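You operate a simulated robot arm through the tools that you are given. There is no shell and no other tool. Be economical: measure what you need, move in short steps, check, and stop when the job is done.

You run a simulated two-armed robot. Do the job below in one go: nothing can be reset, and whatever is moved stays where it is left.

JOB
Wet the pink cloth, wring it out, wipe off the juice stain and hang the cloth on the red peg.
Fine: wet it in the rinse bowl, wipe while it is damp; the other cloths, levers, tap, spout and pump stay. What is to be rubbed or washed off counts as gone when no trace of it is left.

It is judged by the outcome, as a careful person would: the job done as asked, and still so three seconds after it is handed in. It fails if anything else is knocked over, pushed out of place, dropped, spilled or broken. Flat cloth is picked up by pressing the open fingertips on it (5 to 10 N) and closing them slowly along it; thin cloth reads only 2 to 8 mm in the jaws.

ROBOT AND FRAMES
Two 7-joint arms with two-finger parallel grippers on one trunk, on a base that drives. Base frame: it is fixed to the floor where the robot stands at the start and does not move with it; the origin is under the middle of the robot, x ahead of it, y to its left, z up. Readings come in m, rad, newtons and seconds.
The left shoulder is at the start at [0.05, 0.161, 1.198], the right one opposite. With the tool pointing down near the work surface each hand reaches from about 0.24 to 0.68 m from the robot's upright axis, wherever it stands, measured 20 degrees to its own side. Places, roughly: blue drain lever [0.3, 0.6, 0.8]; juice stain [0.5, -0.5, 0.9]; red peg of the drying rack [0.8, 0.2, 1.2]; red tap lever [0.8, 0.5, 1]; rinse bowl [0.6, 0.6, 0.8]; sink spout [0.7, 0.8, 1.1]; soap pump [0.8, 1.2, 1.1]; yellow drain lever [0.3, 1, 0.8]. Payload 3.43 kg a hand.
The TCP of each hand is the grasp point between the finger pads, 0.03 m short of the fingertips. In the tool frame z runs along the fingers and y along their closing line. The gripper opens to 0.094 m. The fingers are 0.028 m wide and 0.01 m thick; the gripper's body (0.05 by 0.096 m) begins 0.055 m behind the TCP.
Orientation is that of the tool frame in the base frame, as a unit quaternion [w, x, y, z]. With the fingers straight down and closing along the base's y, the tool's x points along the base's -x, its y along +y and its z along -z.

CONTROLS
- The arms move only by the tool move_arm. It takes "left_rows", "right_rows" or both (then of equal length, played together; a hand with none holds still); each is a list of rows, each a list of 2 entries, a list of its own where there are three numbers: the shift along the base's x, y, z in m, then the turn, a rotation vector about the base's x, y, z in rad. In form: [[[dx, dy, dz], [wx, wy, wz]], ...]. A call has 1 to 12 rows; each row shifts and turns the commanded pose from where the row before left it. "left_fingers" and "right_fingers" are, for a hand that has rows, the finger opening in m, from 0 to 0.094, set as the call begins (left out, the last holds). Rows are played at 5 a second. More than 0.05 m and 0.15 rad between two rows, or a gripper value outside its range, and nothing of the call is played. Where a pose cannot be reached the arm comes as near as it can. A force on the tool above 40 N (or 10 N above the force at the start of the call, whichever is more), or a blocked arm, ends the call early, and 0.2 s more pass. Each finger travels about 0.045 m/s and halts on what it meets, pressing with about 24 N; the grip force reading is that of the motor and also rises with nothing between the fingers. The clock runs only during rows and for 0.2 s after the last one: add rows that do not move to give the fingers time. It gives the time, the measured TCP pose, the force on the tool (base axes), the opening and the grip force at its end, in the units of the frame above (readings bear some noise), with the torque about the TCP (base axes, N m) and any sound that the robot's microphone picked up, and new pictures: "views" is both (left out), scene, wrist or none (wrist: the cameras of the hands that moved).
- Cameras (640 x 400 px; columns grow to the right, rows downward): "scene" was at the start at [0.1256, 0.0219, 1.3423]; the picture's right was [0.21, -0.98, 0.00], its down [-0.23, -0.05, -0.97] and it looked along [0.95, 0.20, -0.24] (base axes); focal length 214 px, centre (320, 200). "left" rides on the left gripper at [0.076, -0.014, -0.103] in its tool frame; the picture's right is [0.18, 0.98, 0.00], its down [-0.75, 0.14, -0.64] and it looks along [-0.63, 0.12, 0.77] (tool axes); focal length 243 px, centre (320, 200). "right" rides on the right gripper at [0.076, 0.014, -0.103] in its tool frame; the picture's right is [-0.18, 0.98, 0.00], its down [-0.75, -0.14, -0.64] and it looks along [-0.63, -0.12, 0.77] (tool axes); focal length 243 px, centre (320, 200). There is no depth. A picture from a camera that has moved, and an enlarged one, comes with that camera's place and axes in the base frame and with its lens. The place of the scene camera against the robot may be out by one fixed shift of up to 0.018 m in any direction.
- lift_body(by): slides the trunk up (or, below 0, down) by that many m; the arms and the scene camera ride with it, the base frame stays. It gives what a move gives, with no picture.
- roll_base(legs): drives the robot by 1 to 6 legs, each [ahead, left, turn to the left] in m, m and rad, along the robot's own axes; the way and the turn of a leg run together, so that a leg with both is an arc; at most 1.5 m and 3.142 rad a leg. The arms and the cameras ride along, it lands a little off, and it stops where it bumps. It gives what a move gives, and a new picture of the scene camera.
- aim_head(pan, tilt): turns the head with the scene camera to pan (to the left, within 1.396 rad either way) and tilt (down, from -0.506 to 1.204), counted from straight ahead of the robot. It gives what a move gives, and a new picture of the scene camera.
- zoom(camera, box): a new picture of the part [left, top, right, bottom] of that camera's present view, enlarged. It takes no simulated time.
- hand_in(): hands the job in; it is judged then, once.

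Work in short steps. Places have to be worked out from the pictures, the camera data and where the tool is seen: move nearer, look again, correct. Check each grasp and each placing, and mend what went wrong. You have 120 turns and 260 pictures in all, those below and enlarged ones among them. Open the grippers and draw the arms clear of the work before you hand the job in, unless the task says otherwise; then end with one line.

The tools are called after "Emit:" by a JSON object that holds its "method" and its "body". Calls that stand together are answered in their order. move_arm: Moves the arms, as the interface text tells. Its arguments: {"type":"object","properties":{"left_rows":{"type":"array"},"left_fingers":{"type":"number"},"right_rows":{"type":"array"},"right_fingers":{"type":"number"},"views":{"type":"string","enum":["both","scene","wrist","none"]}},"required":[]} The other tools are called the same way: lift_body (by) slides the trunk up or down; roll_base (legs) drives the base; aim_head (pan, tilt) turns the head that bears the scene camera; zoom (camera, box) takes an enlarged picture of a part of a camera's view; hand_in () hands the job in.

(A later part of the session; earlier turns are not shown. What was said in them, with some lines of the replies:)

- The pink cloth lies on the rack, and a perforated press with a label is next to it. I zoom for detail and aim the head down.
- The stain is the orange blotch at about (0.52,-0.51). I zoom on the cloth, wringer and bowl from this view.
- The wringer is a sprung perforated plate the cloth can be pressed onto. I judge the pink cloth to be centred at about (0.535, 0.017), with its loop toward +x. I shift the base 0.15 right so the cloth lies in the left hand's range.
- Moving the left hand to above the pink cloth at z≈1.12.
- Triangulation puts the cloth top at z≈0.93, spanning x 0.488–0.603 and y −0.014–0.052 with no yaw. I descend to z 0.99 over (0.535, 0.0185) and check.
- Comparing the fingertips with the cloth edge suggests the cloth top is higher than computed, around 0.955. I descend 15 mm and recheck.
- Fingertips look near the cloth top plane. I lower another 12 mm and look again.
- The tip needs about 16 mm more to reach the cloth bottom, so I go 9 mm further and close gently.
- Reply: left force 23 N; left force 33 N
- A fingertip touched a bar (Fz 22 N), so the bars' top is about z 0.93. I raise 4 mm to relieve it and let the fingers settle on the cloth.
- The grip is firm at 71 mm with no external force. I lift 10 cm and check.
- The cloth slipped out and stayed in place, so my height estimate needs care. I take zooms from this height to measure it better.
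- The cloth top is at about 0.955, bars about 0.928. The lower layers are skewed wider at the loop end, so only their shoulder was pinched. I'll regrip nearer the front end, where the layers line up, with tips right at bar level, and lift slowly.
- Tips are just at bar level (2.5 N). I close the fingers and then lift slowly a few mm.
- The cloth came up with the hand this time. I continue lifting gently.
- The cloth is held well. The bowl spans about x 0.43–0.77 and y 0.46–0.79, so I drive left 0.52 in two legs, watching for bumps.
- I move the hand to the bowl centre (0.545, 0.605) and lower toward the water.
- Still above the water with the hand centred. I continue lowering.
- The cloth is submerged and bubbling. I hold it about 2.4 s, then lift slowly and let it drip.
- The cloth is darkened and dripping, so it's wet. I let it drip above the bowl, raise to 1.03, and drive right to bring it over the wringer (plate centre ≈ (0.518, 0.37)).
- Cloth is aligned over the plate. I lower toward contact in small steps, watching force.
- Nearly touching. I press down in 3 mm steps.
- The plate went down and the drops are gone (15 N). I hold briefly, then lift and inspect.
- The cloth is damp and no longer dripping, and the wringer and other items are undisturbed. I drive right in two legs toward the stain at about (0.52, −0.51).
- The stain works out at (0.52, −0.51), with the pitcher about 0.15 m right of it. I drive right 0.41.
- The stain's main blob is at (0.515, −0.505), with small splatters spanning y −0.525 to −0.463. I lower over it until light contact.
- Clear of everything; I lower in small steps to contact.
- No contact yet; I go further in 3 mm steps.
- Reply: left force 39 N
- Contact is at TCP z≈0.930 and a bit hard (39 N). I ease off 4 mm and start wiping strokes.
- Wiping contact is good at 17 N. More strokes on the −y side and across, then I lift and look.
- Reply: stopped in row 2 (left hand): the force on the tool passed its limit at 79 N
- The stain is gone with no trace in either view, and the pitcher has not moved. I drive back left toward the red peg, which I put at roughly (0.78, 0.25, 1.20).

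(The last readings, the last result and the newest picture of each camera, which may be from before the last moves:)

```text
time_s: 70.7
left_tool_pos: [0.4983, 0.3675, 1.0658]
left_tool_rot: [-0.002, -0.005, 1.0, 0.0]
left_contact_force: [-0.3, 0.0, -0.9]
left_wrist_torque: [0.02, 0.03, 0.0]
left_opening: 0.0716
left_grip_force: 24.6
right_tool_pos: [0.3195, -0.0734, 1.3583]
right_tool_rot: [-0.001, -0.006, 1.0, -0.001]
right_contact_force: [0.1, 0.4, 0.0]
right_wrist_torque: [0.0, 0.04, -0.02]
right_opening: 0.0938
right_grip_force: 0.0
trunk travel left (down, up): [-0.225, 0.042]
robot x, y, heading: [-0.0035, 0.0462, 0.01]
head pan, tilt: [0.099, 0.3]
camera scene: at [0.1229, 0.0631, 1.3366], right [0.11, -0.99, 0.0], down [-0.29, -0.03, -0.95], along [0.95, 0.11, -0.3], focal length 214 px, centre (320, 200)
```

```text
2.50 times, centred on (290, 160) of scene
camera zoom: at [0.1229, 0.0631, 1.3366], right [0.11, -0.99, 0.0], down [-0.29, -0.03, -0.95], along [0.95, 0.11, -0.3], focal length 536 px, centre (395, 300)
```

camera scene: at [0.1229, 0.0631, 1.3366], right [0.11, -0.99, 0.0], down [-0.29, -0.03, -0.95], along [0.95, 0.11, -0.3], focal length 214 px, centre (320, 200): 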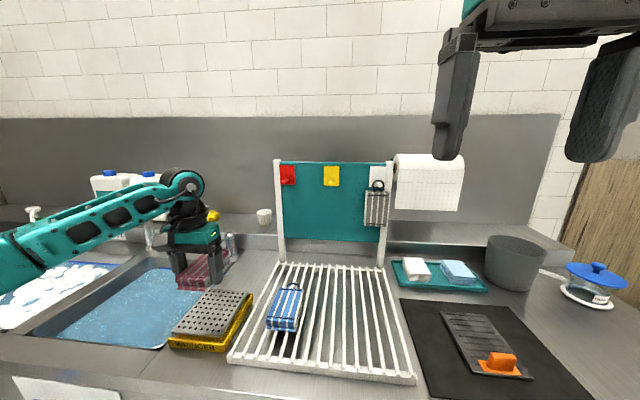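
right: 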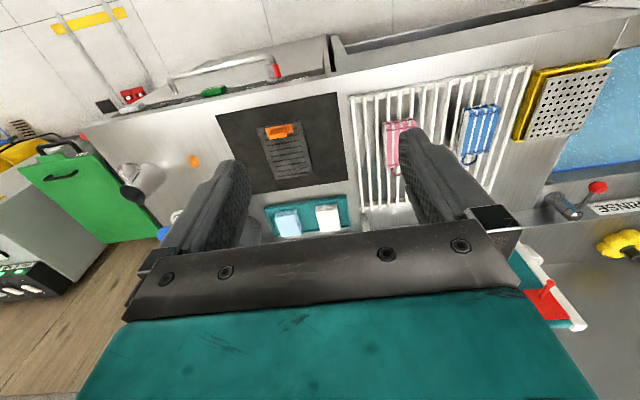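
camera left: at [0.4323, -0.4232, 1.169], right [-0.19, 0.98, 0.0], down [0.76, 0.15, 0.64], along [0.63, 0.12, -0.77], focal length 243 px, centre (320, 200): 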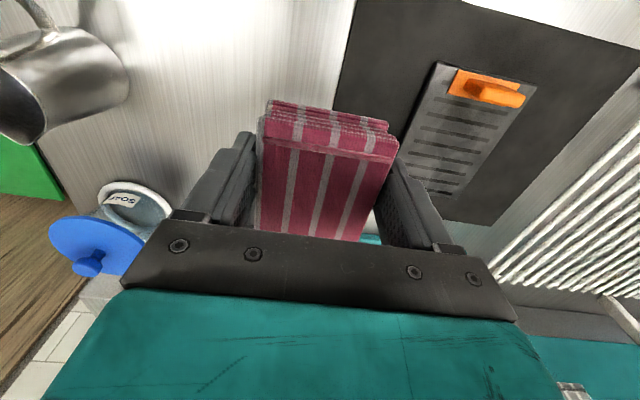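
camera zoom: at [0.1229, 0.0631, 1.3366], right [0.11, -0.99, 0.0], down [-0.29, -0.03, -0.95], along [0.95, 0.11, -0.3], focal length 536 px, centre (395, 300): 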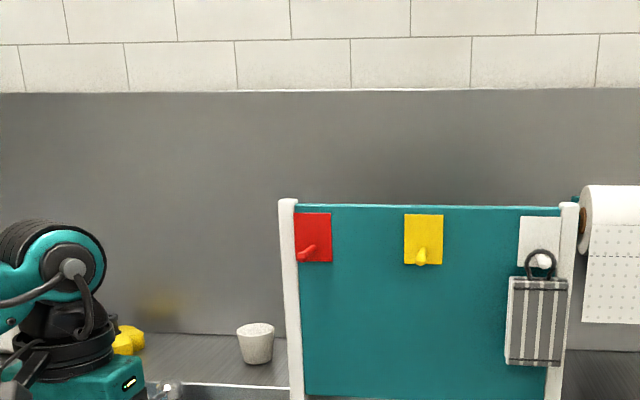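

I zoom closer on the red peg for a precise direction.

Emit:
{"method": "zoom", "body": {"camera": "scene", "box": [270, 155, 320, 195]}}

Emit:
{"method": "zoom", "body": {"camera": "scene", "box": [355, 155, 405, 235]}}

```text
10.00 times, centred on (295, 175) of scene
camera zoom: at [0.1229, 0.0631, 1.3366], right [0.11, -0.99, 0.0], down [-0.29, -0.03, -0.95], along [0.95, 0.11, -0.3], focal length 2145 px, centre (570, 450)
```

zoom: 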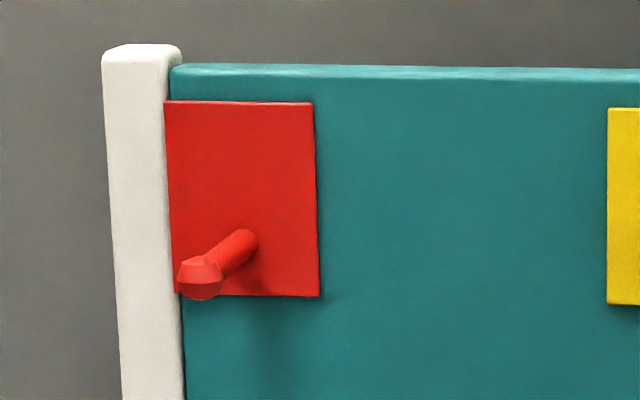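

```text
5.00 times, centred on (380, 195) of scene
camera zoom: at [0.1229, 0.0631, 1.3366], right [0.11, -0.99, 0.0], down [-0.29, -0.03, -0.95], along [0.95, 0.11, -0.3], focal length 1072 px, centre (20, 225)
```

zoom: 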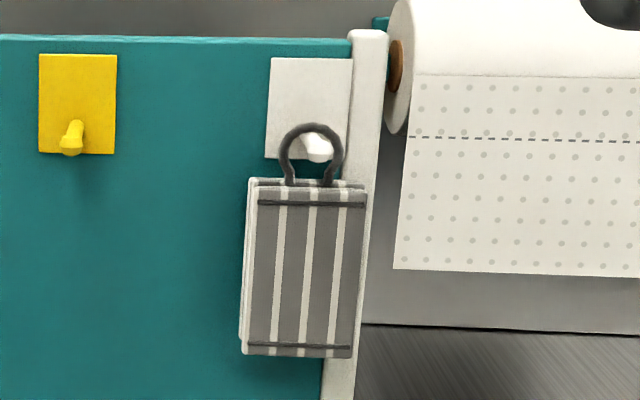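

The peg appears perpendicular to the panel at y≈0.244, z≈1.202, running from x≈0.785 out to 0.735. I turn the hand to point forward (loop up) while moving in front of it.

Emit:
{"method": "move_arm", "body": {"left_rows": [[[0.009, -0.011, 0.004], [0, -0.1428, 0]], [[0.009, -0.011, 0.004], [0, -0.1428, 0]], [[0.009, -0.011, 0.004], [0, -0.1428, 0]], [[0.009, -0.011, 0.004], [0, -0.1428, 0]], [[0.009, -0.011, 0.004], [0, -0.1428, 0]], [[0.009, -0.011, 0.004], [0, -0.1428, 0]], [[0.009, -0.011, 0.004], [0, -0.1428, 0]], [[0.009, -0.011, 0.004], [0, -0.1428, 0]], [[0.009, -0.011, 0.004], [0, -0.1428, 0]], [[0.009, -0.011, 0.004], [0, -0.1428, 0]], [[0.009, -0.012, 0.004], [0, -0.1428, 0]], [[0, 0, 0], [0, 0, 0]]]}}

Emit:
{"method": "zoom", "body": {"camera": "scene", "box": [200, 130, 360, 250]}}

```text
time_s: 73.3
left_tool_pos: [0.5786, 0.2715, 1.1077]
left_tool_rot: [0.584, 0.002, 0.812, -0.006]
left_contact_force: [-0.6, -0.5, 0.1]
left_wrist_torque: [0.0, -0.02, -0.03]
left_opening: 0.0716
left_grip_force: 24.2
left hand out of reach, approached as far as the arm can: row 9, 10, 11
right_tool_pos: [0.3197, -0.0744, 1.3574]
right_tool_rot: [-0.001, -0.006, 1.0, 0.0]
right_contact_force: [-0.6, 0.0, -0.2]
right_wrist_torque: [-0.01, -0.02, -0.01]
right_opening: 0.0937
right_grip_force: 0.1
trunk travel left (down, up): [-0.225, 0.042]
robot x, y, heading: [-0.0034, 0.0498, 0.011]
head pan, tilt: [0.099, 0.3]
camera scene: at [0.1229, 0.0632, 1.3367], right [0.11, -0.99, 0.0], down [-0.29, -0.03, -0.96], along [0.95, 0.11, -0.3], focal length 214 px, centre (320, 200)
camera left: at [0.4575, 0.2567, 1.0684], right [-0.05, 0.98, -0.18], down [-0.36, 0.15, 0.92], along [0.93, 0.11, 0.35], focal length 243 px, centre (320, 200)
```

scene: 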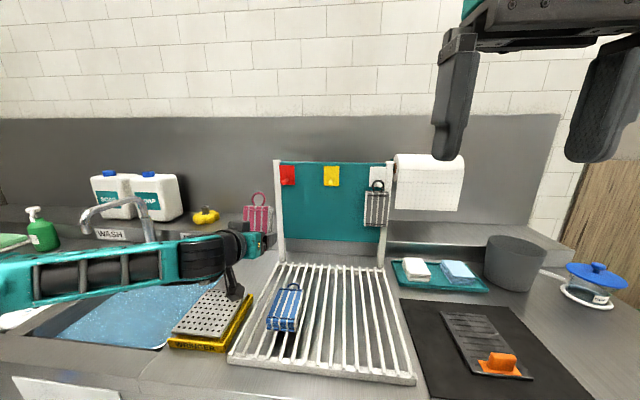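
left: 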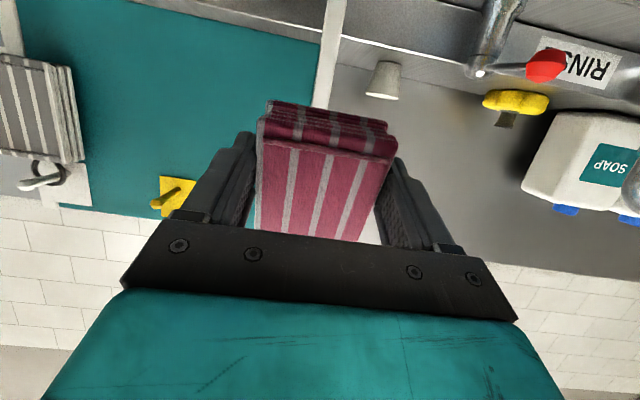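

```text
3.33 times, centred on (280, 190) of scene
camera zoom: at [0.1229, 0.0632, 1.3367], right [0.11, -0.99, 0.0], down [-0.29, -0.03, -0.96], along [0.95, 0.11, -0.3], focal length 715 px, centre (453, 233)
```

zoom: 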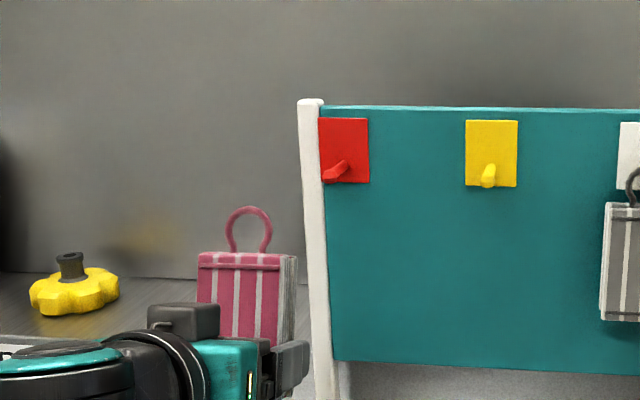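

The arm reached only about 18° short of horizontal, probably because the arm is too folded. I extend it toward x≈0.64, which should free the wrist.

Emit:
{"method": "move_arm", "body": {"left_rows": [[[0.02, 0, 0], [0, 0, 0]], [[0.02, 0, 0], [0, 0, 0]], [[0, 0, 0], [0, 0, 0]]], "views": "scene"}}

```text
time_s: 74.1
left_tool_pos: [0.6177, 0.2701, 1.1056]
left_tool_rot: [0.582, 0.002, 0.813, -0.006]
left_contact_force: [0.2, -0.5, -0.1]
left_wrist_torque: [0.02, -0.01, 0.0]
left_opening: 0.0717
left_grip_force: 23.7
right_tool_pos: [0.3199, -0.0739, 1.3577]
right_tool_rot: [0.0, -0.006, 1.0, 0.0]
right_contact_force: [1.1, -0.6, -0.3]
right_wrist_torque: [0.03, 0.0, -0.03]
right_opening: 0.0939
right_grip_force: 0.1
trunk travel left (down, up): [-0.225, 0.042]
robot x, y, heading: [-0.0056, 0.0515, 0.011]
head pan, tilt: [0.099, 0.3]
camera scene: at [0.1228, 0.0631, 1.3367], right [0.11, -0.99, 0.0], down [-0.29, -0.03, -0.96], along [0.95, 0.11, -0.3], focal length 214 px, centre (320, 200)
```

scene: 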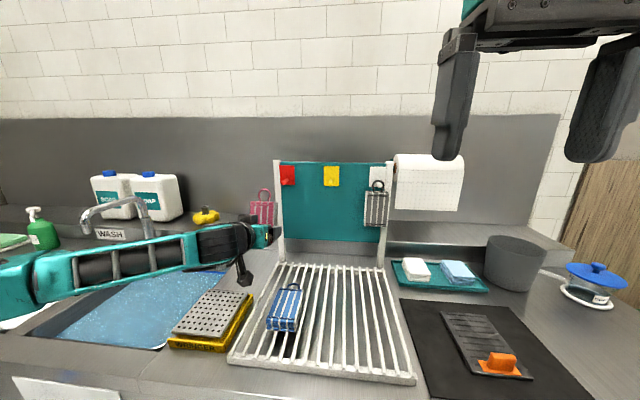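

It extended; now I add the remaining pitch of about 0.32 rad.

Emit:
{"method": "move_arm", "body": {"left_rows": [[[0, 0, 0], [0, -0.108, 0]], [[0, 0, 0], [0, -0.108, 0]], [[0, 0, 0], [0, -0.108, 0]], [[0, 0, 0], [0, 0, 0]]], "views": "none"}}

```text
time_s: 75.1
left_tool_pos: [0.6169, 0.2691, 1.1073]
left_tool_rot: [0.582, 0.003, 0.813, -0.007]
left_contact_force: [0.2, 0.1, -0.8]
left_wrist_torque: [0.0, 0.05, -0.04]
left_opening: 0.0716
left_grip_force: 23.6
left hand out of reach, approached as far as the arm can: row 1, 2, 3
right_tool_pos: [0.3199, -0.0739, 1.3579]
right_tool_rot: [0.0, -0.006, 1.0, 0.0]
right_contact_force: [0.3, -0.1, -0.3]
right_wrist_torque: [-0.03, -0.02, 0.02]
right_opening: 0.0939
right_grip_force: 0.1
trunk travel left (down, up): [-0.225, 0.042]
robot x, y, heading: [-0.0043, 0.049, 0.014]
head pan, tilt: [0.099, 0.3]
```

The pitch is joint-limited, but a tilt of ~18° with the loop leaning toward the panel is workable. I zoom to measure where the loop is relative to the peg.

Emit:
{"method": "zoom", "body": {"camera": "scene", "box": [240, 155, 320, 215]}}

```text
6.67 times, centred on (280, 185) of scene
camera zoom: at [0.1229, 0.0631, 1.3367], right [0.11, -0.99, 0.0], down [-0.29, -0.03, -0.96], along [0.95, 0.11, -0.3], focal length 1430 px, centre (587, 300)
```

zoom: 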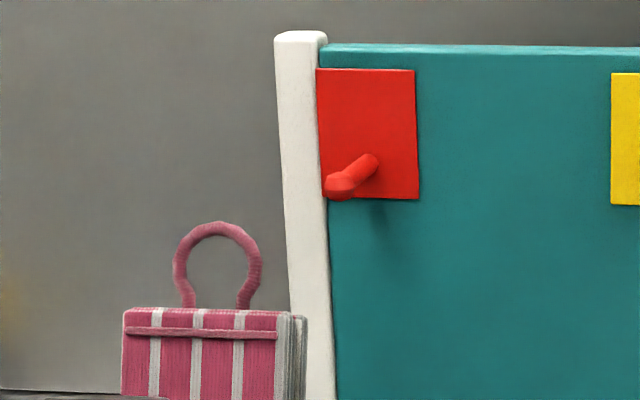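

The loop hole centre is at about (0.656, 0.272, 1.187), as predicted, and the hole is about 25 mm wide. I align it in front of the peg tip: shift (+0.035, −0.028, +0.017).

Emit:
{"method": "move_arm", "body": {"left_rows": [[[0, -0.014, 0.009], [0, 0, 0]], [[0, -0.014, 0.008], [0, 0, 0]], [[0.015, 0, 0], [0, 0, 0]], [[0.01, 0, 0], [0, 0, 0]], [[0, 0, 0], [0, 0, 0]]], "views": "wrist"}}

Emit:
{"method": "zoom", "body": {"camera": "scene", "box": [240, 155, 320, 215]}}

```text
time_s: 76.3
left_tool_pos: [0.6419, 0.2434, 1.1239]
left_tool_rot: [0.582, 0.002, 0.813, -0.006]
left_contact_force: [0.5, 0.3, -0.7]
left_wrist_torque: [-0.02, 0.02, 0.01]
left_opening: 0.0716
left_grip_force: 24.1
right_tool_pos: [0.3218, -0.0729, 1.358]
right_tool_rot: [-0.001, -0.006, 1.0, 0.0]
right_contact_force: [0.6, -0.1, -0.6]
right_wrist_torque: [0.0, 0.01, 0.0]
right_opening: 0.0938
right_grip_force: 0.1
trunk travel left (down, up): [-0.225, 0.042]
robot x, y, heading: [-0.0058, 0.0519, 0.013]
head pan, tilt: [0.099, 0.3]
camera left: at [0.522, 0.2294, 1.085], right [-0.05, 0.98, -0.18], down [-0.36, 0.15, 0.92], along [0.93, 0.11, 0.35], focal length 243 px, centre (320, 200)
```

left: 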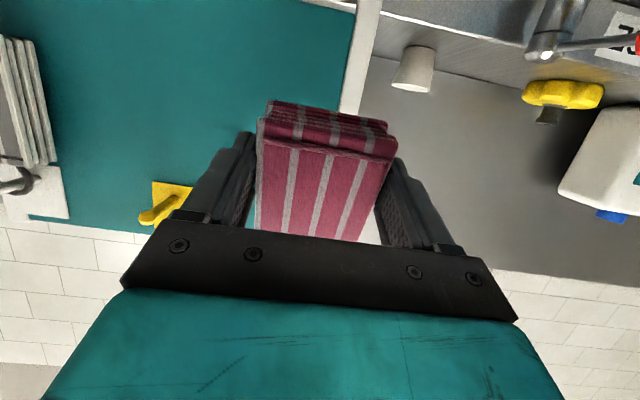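

```text
6.67 times, centred on (280, 185) of scene
camera zoom: at [0.1229, 0.0631, 1.3367], right [0.11, -0.99, 0.0], down [-0.29, -0.03, -0.96], along [0.95, 0.11, -0.3], focal length 1430 px, centre (587, 300)
```

zoom: 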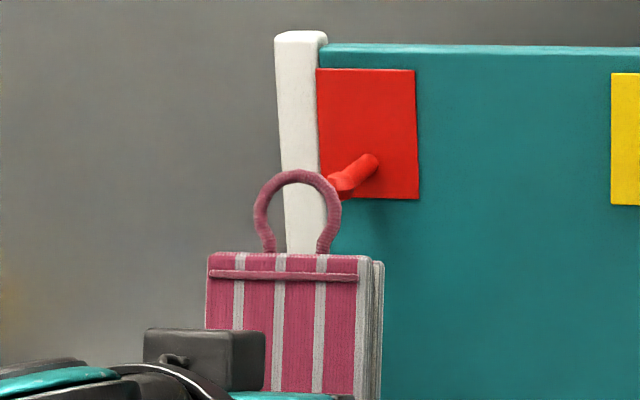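

Extrapolating along the peg's vanishing direction, the hole lines up with the peg tip within about 2 mm. I advance 3 cm and check before entering.

Emit:
{"method": "move_arm", "body": {"left_rows": [[[0.01, -0.002, 0], [0, 0, 0]], [[0.01, 0, 0], [0, 0, 0]], [[0.01, 0, 0], [0, 0, 0]], [[0, 0, 0], [0, 0, 0]]], "views": "none"}}

Emit:
{"method": "zoom", "body": {"camera": "scene", "box": [260, 155, 320, 200]}}

```text
time_s: 77.3
left_tool_pos: [0.6733, 0.242, 1.1251]
left_tool_rot: [0.582, 0.002, 0.813, -0.007]
left_contact_force: [-1.0, -0.6, -0.4]
left_wrist_torque: [0.02, -0.01, 0.0]
left_opening: 0.0713
left_grip_force: 24.2
right_tool_pos: [0.3189, -0.0741, 1.3571]
right_tool_rot: [0.0, -0.006, 1.0, 0.0]
right_contact_force: [0.8, -0.2, -0.7]
right_wrist_torque: [-0.01, 0.03, -0.03]
right_opening: 0.094
right_grip_force: 0.0
trunk travel left (down, up): [-0.225, 0.042]
robot x, y, heading: [-0.0036, 0.049, 0.008]
head pan, tilt: [0.099, 0.3]
```

```text
8.89 times, centred on (290, 178) of scene
camera zoom: at [0.1228, 0.0631, 1.3367], right [0.11, -0.99, 0.0], down [-0.29, -0.03, -0.96], along [0.95, 0.11, -0.3], focal length 1906 px, centre (587, 400)
```

zoom: 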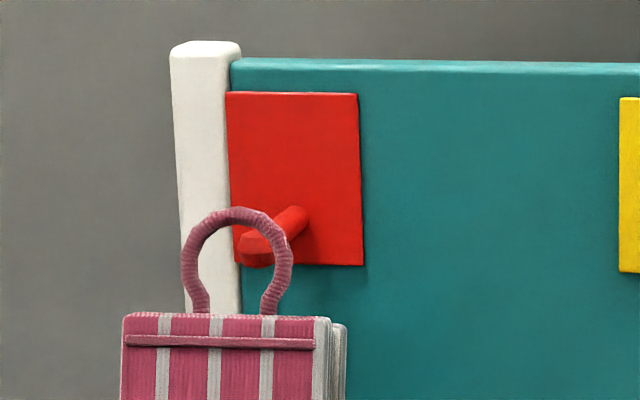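

The peg tip shows inside the hole and stays on the line of approach. I advance 4.5 cm slowly.

Emit:
{"method": "move_arm", "body": {"left_rows": [[[0.01, 0, 0], [0, 0, 0]], [[0.01, 0, 0], [0, 0, 0]], [[0.01, 0, 0], [0, 0, 0]], [[0.01, 0, 0], [0, 0, 0]], [[0.005, 0, 0], [0, 0, 0]], [[0, 0, 0], [0, 0, 0]]], "views": "none"}}

Emit:
{"method": "zoom", "body": {"camera": "scene", "box": [260, 155, 320, 200]}}

```text
time_s: 78.7
left_tool_pos: [0.7173, 0.24, 1.1232]
left_tool_rot: [0.583, 0.002, 0.812, -0.006]
left_contact_force: [0.5, 0.2, 0.0]
left_wrist_torque: [0.03, -0.01, 0.0]
left_opening: 0.0716
left_grip_force: 24.1
right_tool_pos: [0.319, -0.0734, 1.3584]
right_tool_rot: [-0.001, -0.006, 1.0, 0.0]
right_contact_force: [-1.0, 0.2, 0.3]
right_wrist_torque: [0.03, 0.01, 0.01]
right_opening: 0.0938
right_grip_force: 0.1
trunk travel left (down, up): [-0.225, 0.042]
robot x, y, heading: [-0.002, 0.0495, 0.005]
head pan, tilt: [0.099, 0.3]
```

```text
8.89 times, centred on (290, 178) of scene
camera zoom: at [0.1229, 0.0631, 1.3367], right [0.11, -0.99, 0.0], down [-0.29, -0.03, -0.96], along [0.95, 0.11, -0.3], focal length 1906 px, centre (587, 400)
```

zoom: 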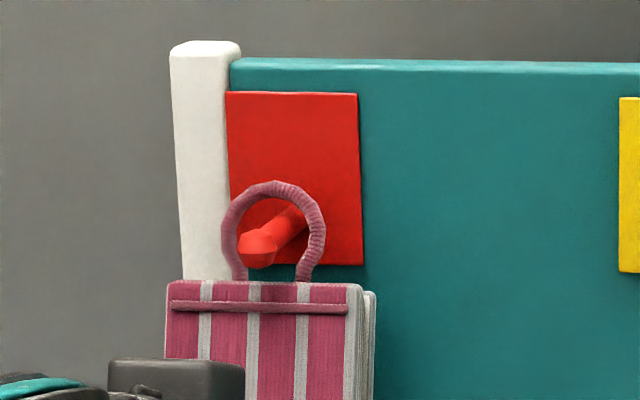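

The peg now passes through the loop, with its head in front of it. I go 7 mm deeper and lower 9 mm so the loop rests on the peg.

Emit:
{"method": "move_arm", "body": {"left_rows": [[[0.007, 0, 0], [0, 0, 0]], [[0, 0, -0.003], [0, 0, 0]], [[0, 0, -0.003], [0, 0, 0]], [[0, 0, -0.003], [0, 0, 0]], [[0, 0, 0], [0, 0, 0]]], "views": "none"}}

Emit:
{"method": "zoom", "body": {"camera": "scene", "box": [260, 155, 320, 200]}}

```text
time_s: 79.9
left_tool_pos: [0.7242, 0.2399, 1.1194]
left_tool_rot: [0.584, 0.002, 0.812, -0.007]
left_contact_force: [3.9, -0.9, 10.3]
left_wrist_torque: [0.02, -0.1, 0.01]
left_opening: 0.0714
left_grip_force: 24.0
right_tool_pos: [0.3192, -0.0751, 1.3582]
right_tool_rot: [0.001, -0.005, 1.0, 0.001]
right_contact_force: [-1.0, -0.3, -0.4]
right_wrist_torque: [-0.03, -0.04, -0.03]
right_opening: 0.0941
right_grip_force: 0.1
trunk travel left (down, up): [-0.225, 0.042]
robot x, y, heading: [-0.0023, 0.0475, 0.009]
head pan, tilt: [0.099, 0.3]
```

```text
8.89 times, centred on (290, 178) of scene
camera zoom: at [0.1223, 0.0627, 1.3369], right [0.11, -0.99, 0.0], down [-0.29, -0.03, -0.96], along [0.95, 0.11, -0.3], focal length 1906 px, centre (587, 400)
```

zoom: 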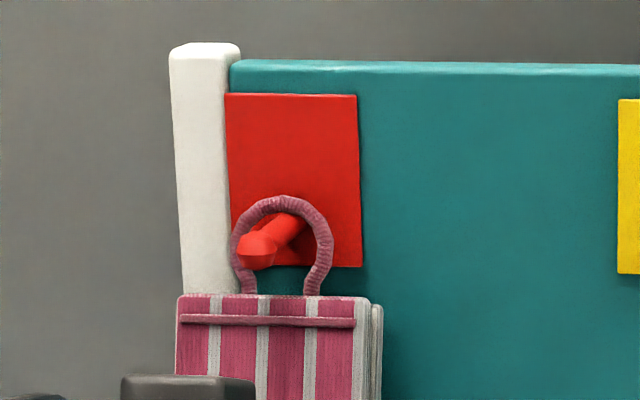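

The loop bears on the peg (10 N up). I relieve a little, then open the fingers gradually.

Emit:
{"method": "move_arm", "body": {"left_rows": [[[0, 0, 0.003], [0, 0, 0]], [[0, 0, 0], [0, 0, 0]]], "views": "none"}}

Emit:
{"method": "move_arm", "body": {"left_rows": [[[0, 0, 0], [0, 0, 0]], [[0, 0, 0], [0, 0, 0]], [[0, 0, 0], [0, 0, 0]], [[0, 0, 0], [0, 0, 0]], [[0, 0, 0], [0, 0, 0]]], "left_fingers": 0.094, "views": "both"}}

Emit:
{"method": "zoom", "body": {"camera": "scene", "box": [240, 150, 320, 240]}}

```text
time_s: 80.5
left_tool_pos: [0.7238, 0.2403, 1.1182]
left_tool_rot: [0.583, 0.003, 0.812, -0.006]
left_contact_force: [-0.1, -0.8, 4.8]
left_wrist_torque: [0.06, -0.25, -0.04]
left_opening: 0.0717
left_grip_force: 23.4
right_tool_pos: [0.3184, -0.0744, 1.3572]
right_tool_rot: [0.001, -0.006, 1.0, 0.002]
right_contact_force: [-0.6, 0.0, -1.0]
right_wrist_torque: [-0.03, 0.05, 0.03]
right_opening: 0.0938
right_grip_force: 0.1
trunk travel left (down, up): [-0.225, 0.042]
robot x, y, heading: [-0.0021, 0.0489, 0.009]
head pan, tilt: [0.099, 0.3]
```

```text
time_s: 81.7
left_tool_pos: [0.7237, 0.2402, 1.1174]
left_tool_rot: [0.583, 0.002, 0.812, -0.006]
left_contact_force: [0.9, 0.8, -0.8]
left_wrist_torque: [-0.01, 0.0, 0.02]
left_opening: 0.0941
left_grip_force: 0.1
right_tool_pos: [0.3194, -0.074, 1.3561]
right_tool_rot: [0.0, -0.006, 1.0, 0.0]
right_contact_force: [0.2, -0.8, 0.6]
right_wrist_torque: [0.04, -0.02, 0.0]
right_opening: 0.0942
right_grip_force: 0.0
trunk travel left (down, up): [-0.225, 0.042]
robot x, y, heading: [-0.0093, 0.0514, 0.012]
head pan, tilt: [0.099, 0.3]
camera scene: at [0.1228, 0.063, 1.3367], right [0.11, -0.99, 0.0], down [-0.29, -0.03, -0.96], along [0.95, 0.11, -0.3], focal length 214 px, centre (320, 200)
camera left: at [0.6038, 0.2262, 1.0789], right [-0.05, 0.98, -0.18], down [-0.36, 0.15, 0.92], along [0.93, 0.11, 0.35], focal length 243 px, centre (320, 200)
```

scene: 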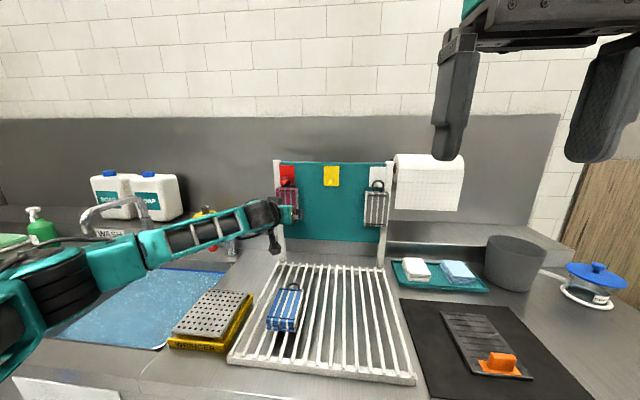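
left: 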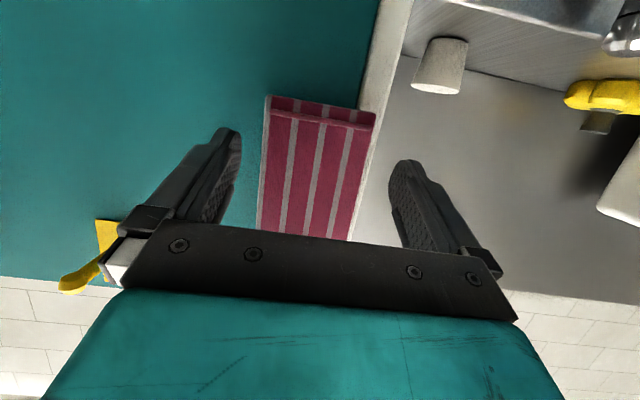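

```text
4.44 times, centred on (280, 195) of scene
camera zoom: at [0.1228, 0.063, 1.3367], right [0.11, -0.99, 0.0], down [-0.29, -0.03, -0.96], along [0.95, 0.11, -0.3], focal length 953 px, centre (498, 222)
```

zoom: 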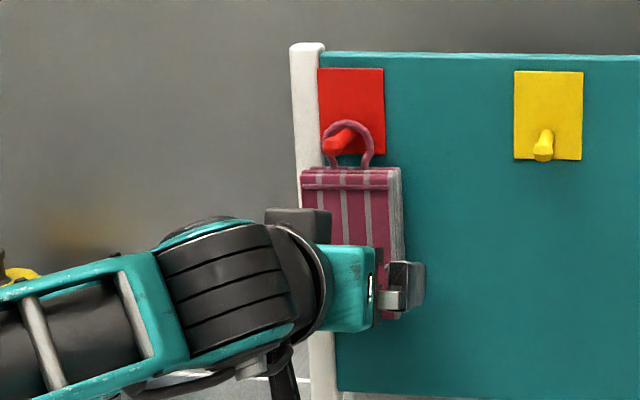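

The cloth hangs from the peg against the panel. I retreat straight back along −x.

Emit:
{"method": "move_arm", "body": {"left_rows": [[[-0.01, 0, 0], [0, 0, 0]], [[-0.02, 0, 0], [0, 0, 0]], [[-0.03, 0, 0], [0, 0, 0]], [[-0.03, 0, 0], [0, 0, 0]], [[-0.03, 0, 0], [0, 0, 0]], [[-0.02, 0.03, 0.01], [0, 0, 0]], [[0, 0.03, 0.01], [0, 0.1, 0]], [[0, 0.03, 0.01], [0, 0.14, 0]], [[0, 0.02, 0.01], [0, 0.14, 0]], [[0, 0, 0.01], [0, 0.14, 0]], [[0, 0, 0.01], [0, 0.14, 0]], [[0, 0, 0], [0, 0, 0]]], "views": "scene"}}

Emit:
{"method": "zoom", "body": {"camera": "scene", "box": [240, 150, 320, 240]}}

```text
time_s: 84.3
left_tool_pos: [0.584, 0.3498, 1.1802]
left_tool_rot: [0.287, 0.0, 0.958, -0.007]
left_contact_force: [0.8, -0.2, 0.4]
left_wrist_torque: [0.03, -0.01, -0.02]
left_opening: 0.094
left_grip_force: 0.1
right_tool_pos: [0.3191, -0.0743, 1.3578]
right_tool_rot: [0.0, -0.006, 1.0, -0.001]
right_contact_force: [-0.5, 0.2, 0.7]
right_wrist_torque: [0.02, 0.03, -0.02]
right_opening: 0.0943
right_grip_force: 0.2
trunk travel left (down, up): [-0.225, 0.042]
robot x, y, heading: [-0.007, 0.0496, 0.013]
head pan, tilt: [0.099, 0.3]
camera scene: at [0.1227, 0.0633, 1.3367], right [0.11, -0.99, 0.0], down [-0.29, -0.03, -0.96], along [0.95, 0.11, -0.3], focal length 214 px, centre (320, 200)
```

scene: 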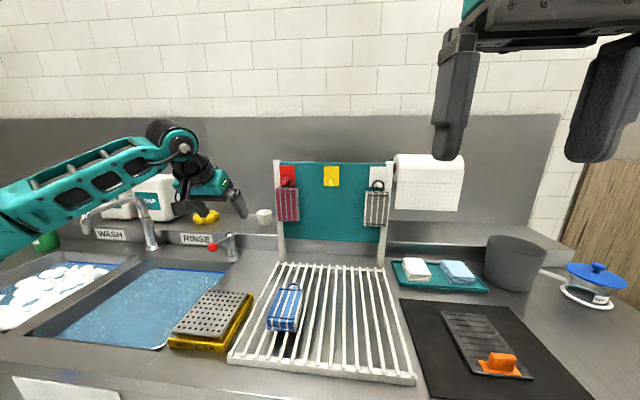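

```text
4.44 times, centred on (280, 195) of scene
camera zoom: at [0.1227, 0.0633, 1.3367], right [0.11, -0.99, 0.0], down [-0.29, -0.03, -0.96], along [0.95, 0.11, -0.3], focal length 953 px, centre (498, 222)
```

zoom: 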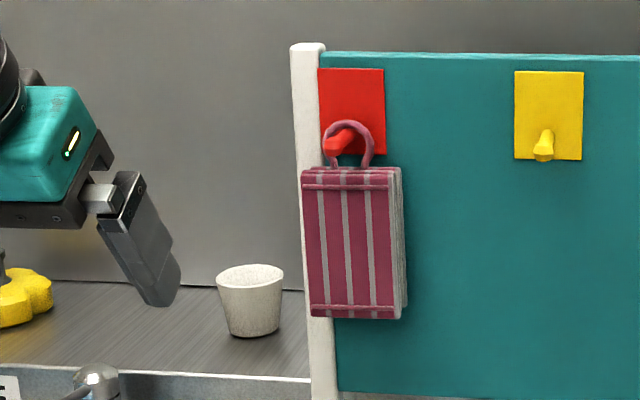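

The cloth hangs properly on the red peg. I draw the arm back and recheck the stain spot once more.

Emit:
{"method": "move_arm", "body": {"left_rows": [[[-0.03, 0, 0.02], [0, 0.1, 0]], [[-0.03, 0, 0.02], [0, 0.1, 0]], [[-0.03, 0, 0.03], [0, 0.1, 0]], [[-0.03, 0, 0.03], [0, 0.1, 0]], [[-0.03, 0, 0.03], [0, 0, 0]], [[-0.03, 0, 0.02], [0, 0, 0]], [[0, 0, 0], [0, 0, 0]]], "views": "none"}}

Emit:
{"method": "aim_head", "body": {"pan": -0.7, "tilt": 0.5}}

Emit:
{"method": "zoom", "body": {"camera": "scene", "box": [220, 120, 420, 260]}}

```text
time_s: 85.9
left_tool_pos: [0.4051, 0.3503, 1.3298]
left_tool_rot: [0.091, 0.0, 0.996, -0.007]
left_contact_force: [-0.3, -0.1, 0.3]
left_wrist_torque: [-0.04, -0.01, 0.02]
left_opening: 0.0941
left_grip_force: 0.1
right_tool_pos: [0.3196, -0.0726, 1.3569]
right_tool_rot: [0.0, -0.006, 1.0, 0.0]
right_contact_force: [0.8, -0.3, 0.1]
right_wrist_torque: [0.0, -0.01, 0.03]
right_opening: 0.0941
right_grip_force: 0.1
trunk travel left (down, up): [-0.225, 0.042]
robot x, y, heading: [-0.0048, 0.0484, 0.01]
head pan, tilt: [0.099, 0.3]
```

```text
time_s: 87.0
left_tool_pos: [0.4032, 0.3507, 1.3292]
left_tool_rot: [0.091, -0.001, 0.996, -0.006]
left_contact_force: [-0.5, 0.1, -0.2]
left_wrist_torque: [-0.02, 0.01, 0.02]
left_opening: 0.0939
left_grip_force: 0.0
right_tool_pos: [0.3193, -0.0736, 1.3577]
right_tool_rot: [-0.001, -0.006, 1.0, 0.0]
right_contact_force: [0.0, -0.6, 0.1]
right_wrist_torque: [-0.02, 0.0, -0.04]
right_opening: 0.094
right_grip_force: 0.1
trunk travel left (down, up): [-0.225, 0.042]
robot x, y, heading: [-0.0038, 0.0524, 0.015]
head pan, tilt: [-0.7, 0.499]
camera scene: at [0.1004, -0.005, 1.3183], right [-0.63, -0.77, 0.0], down [-0.37, 0.3, -0.88], along [0.68, -0.56, -0.48], focal length 214 px, centre (320, 200)
```

scene: 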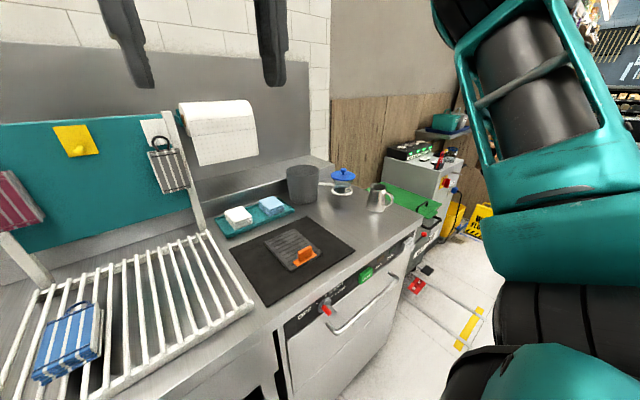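

```text
2.86 times, centred on (320, 190) of scene
camera zoom: at [0.1004, -0.005, 1.3183], right [-0.63, -0.77, 0.0], down [-0.37, 0.3, -0.88], along [0.68, -0.56, -0.48], focal length 613 px, centre (320, 229)
```

zoom: 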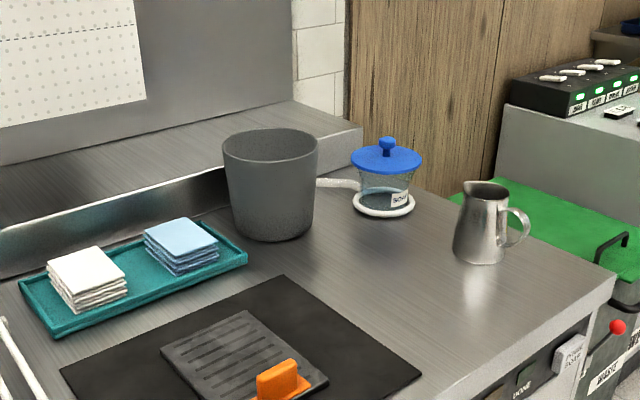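

The counter is clean, everything else is in place, the cloth hangs on the red peg and both arms are clear. I hand it in.

Emit:
{"method": "hand_in", "body": {}}

```text
The job is handed in.
```

The pink cloth was wetted in the rinse bowl, pressed out on the wringer and used damp to wipe off the juice stain. It now hangs by its loop on the red peg, with no trace of the stain in the last pictures and nothing else out of place.
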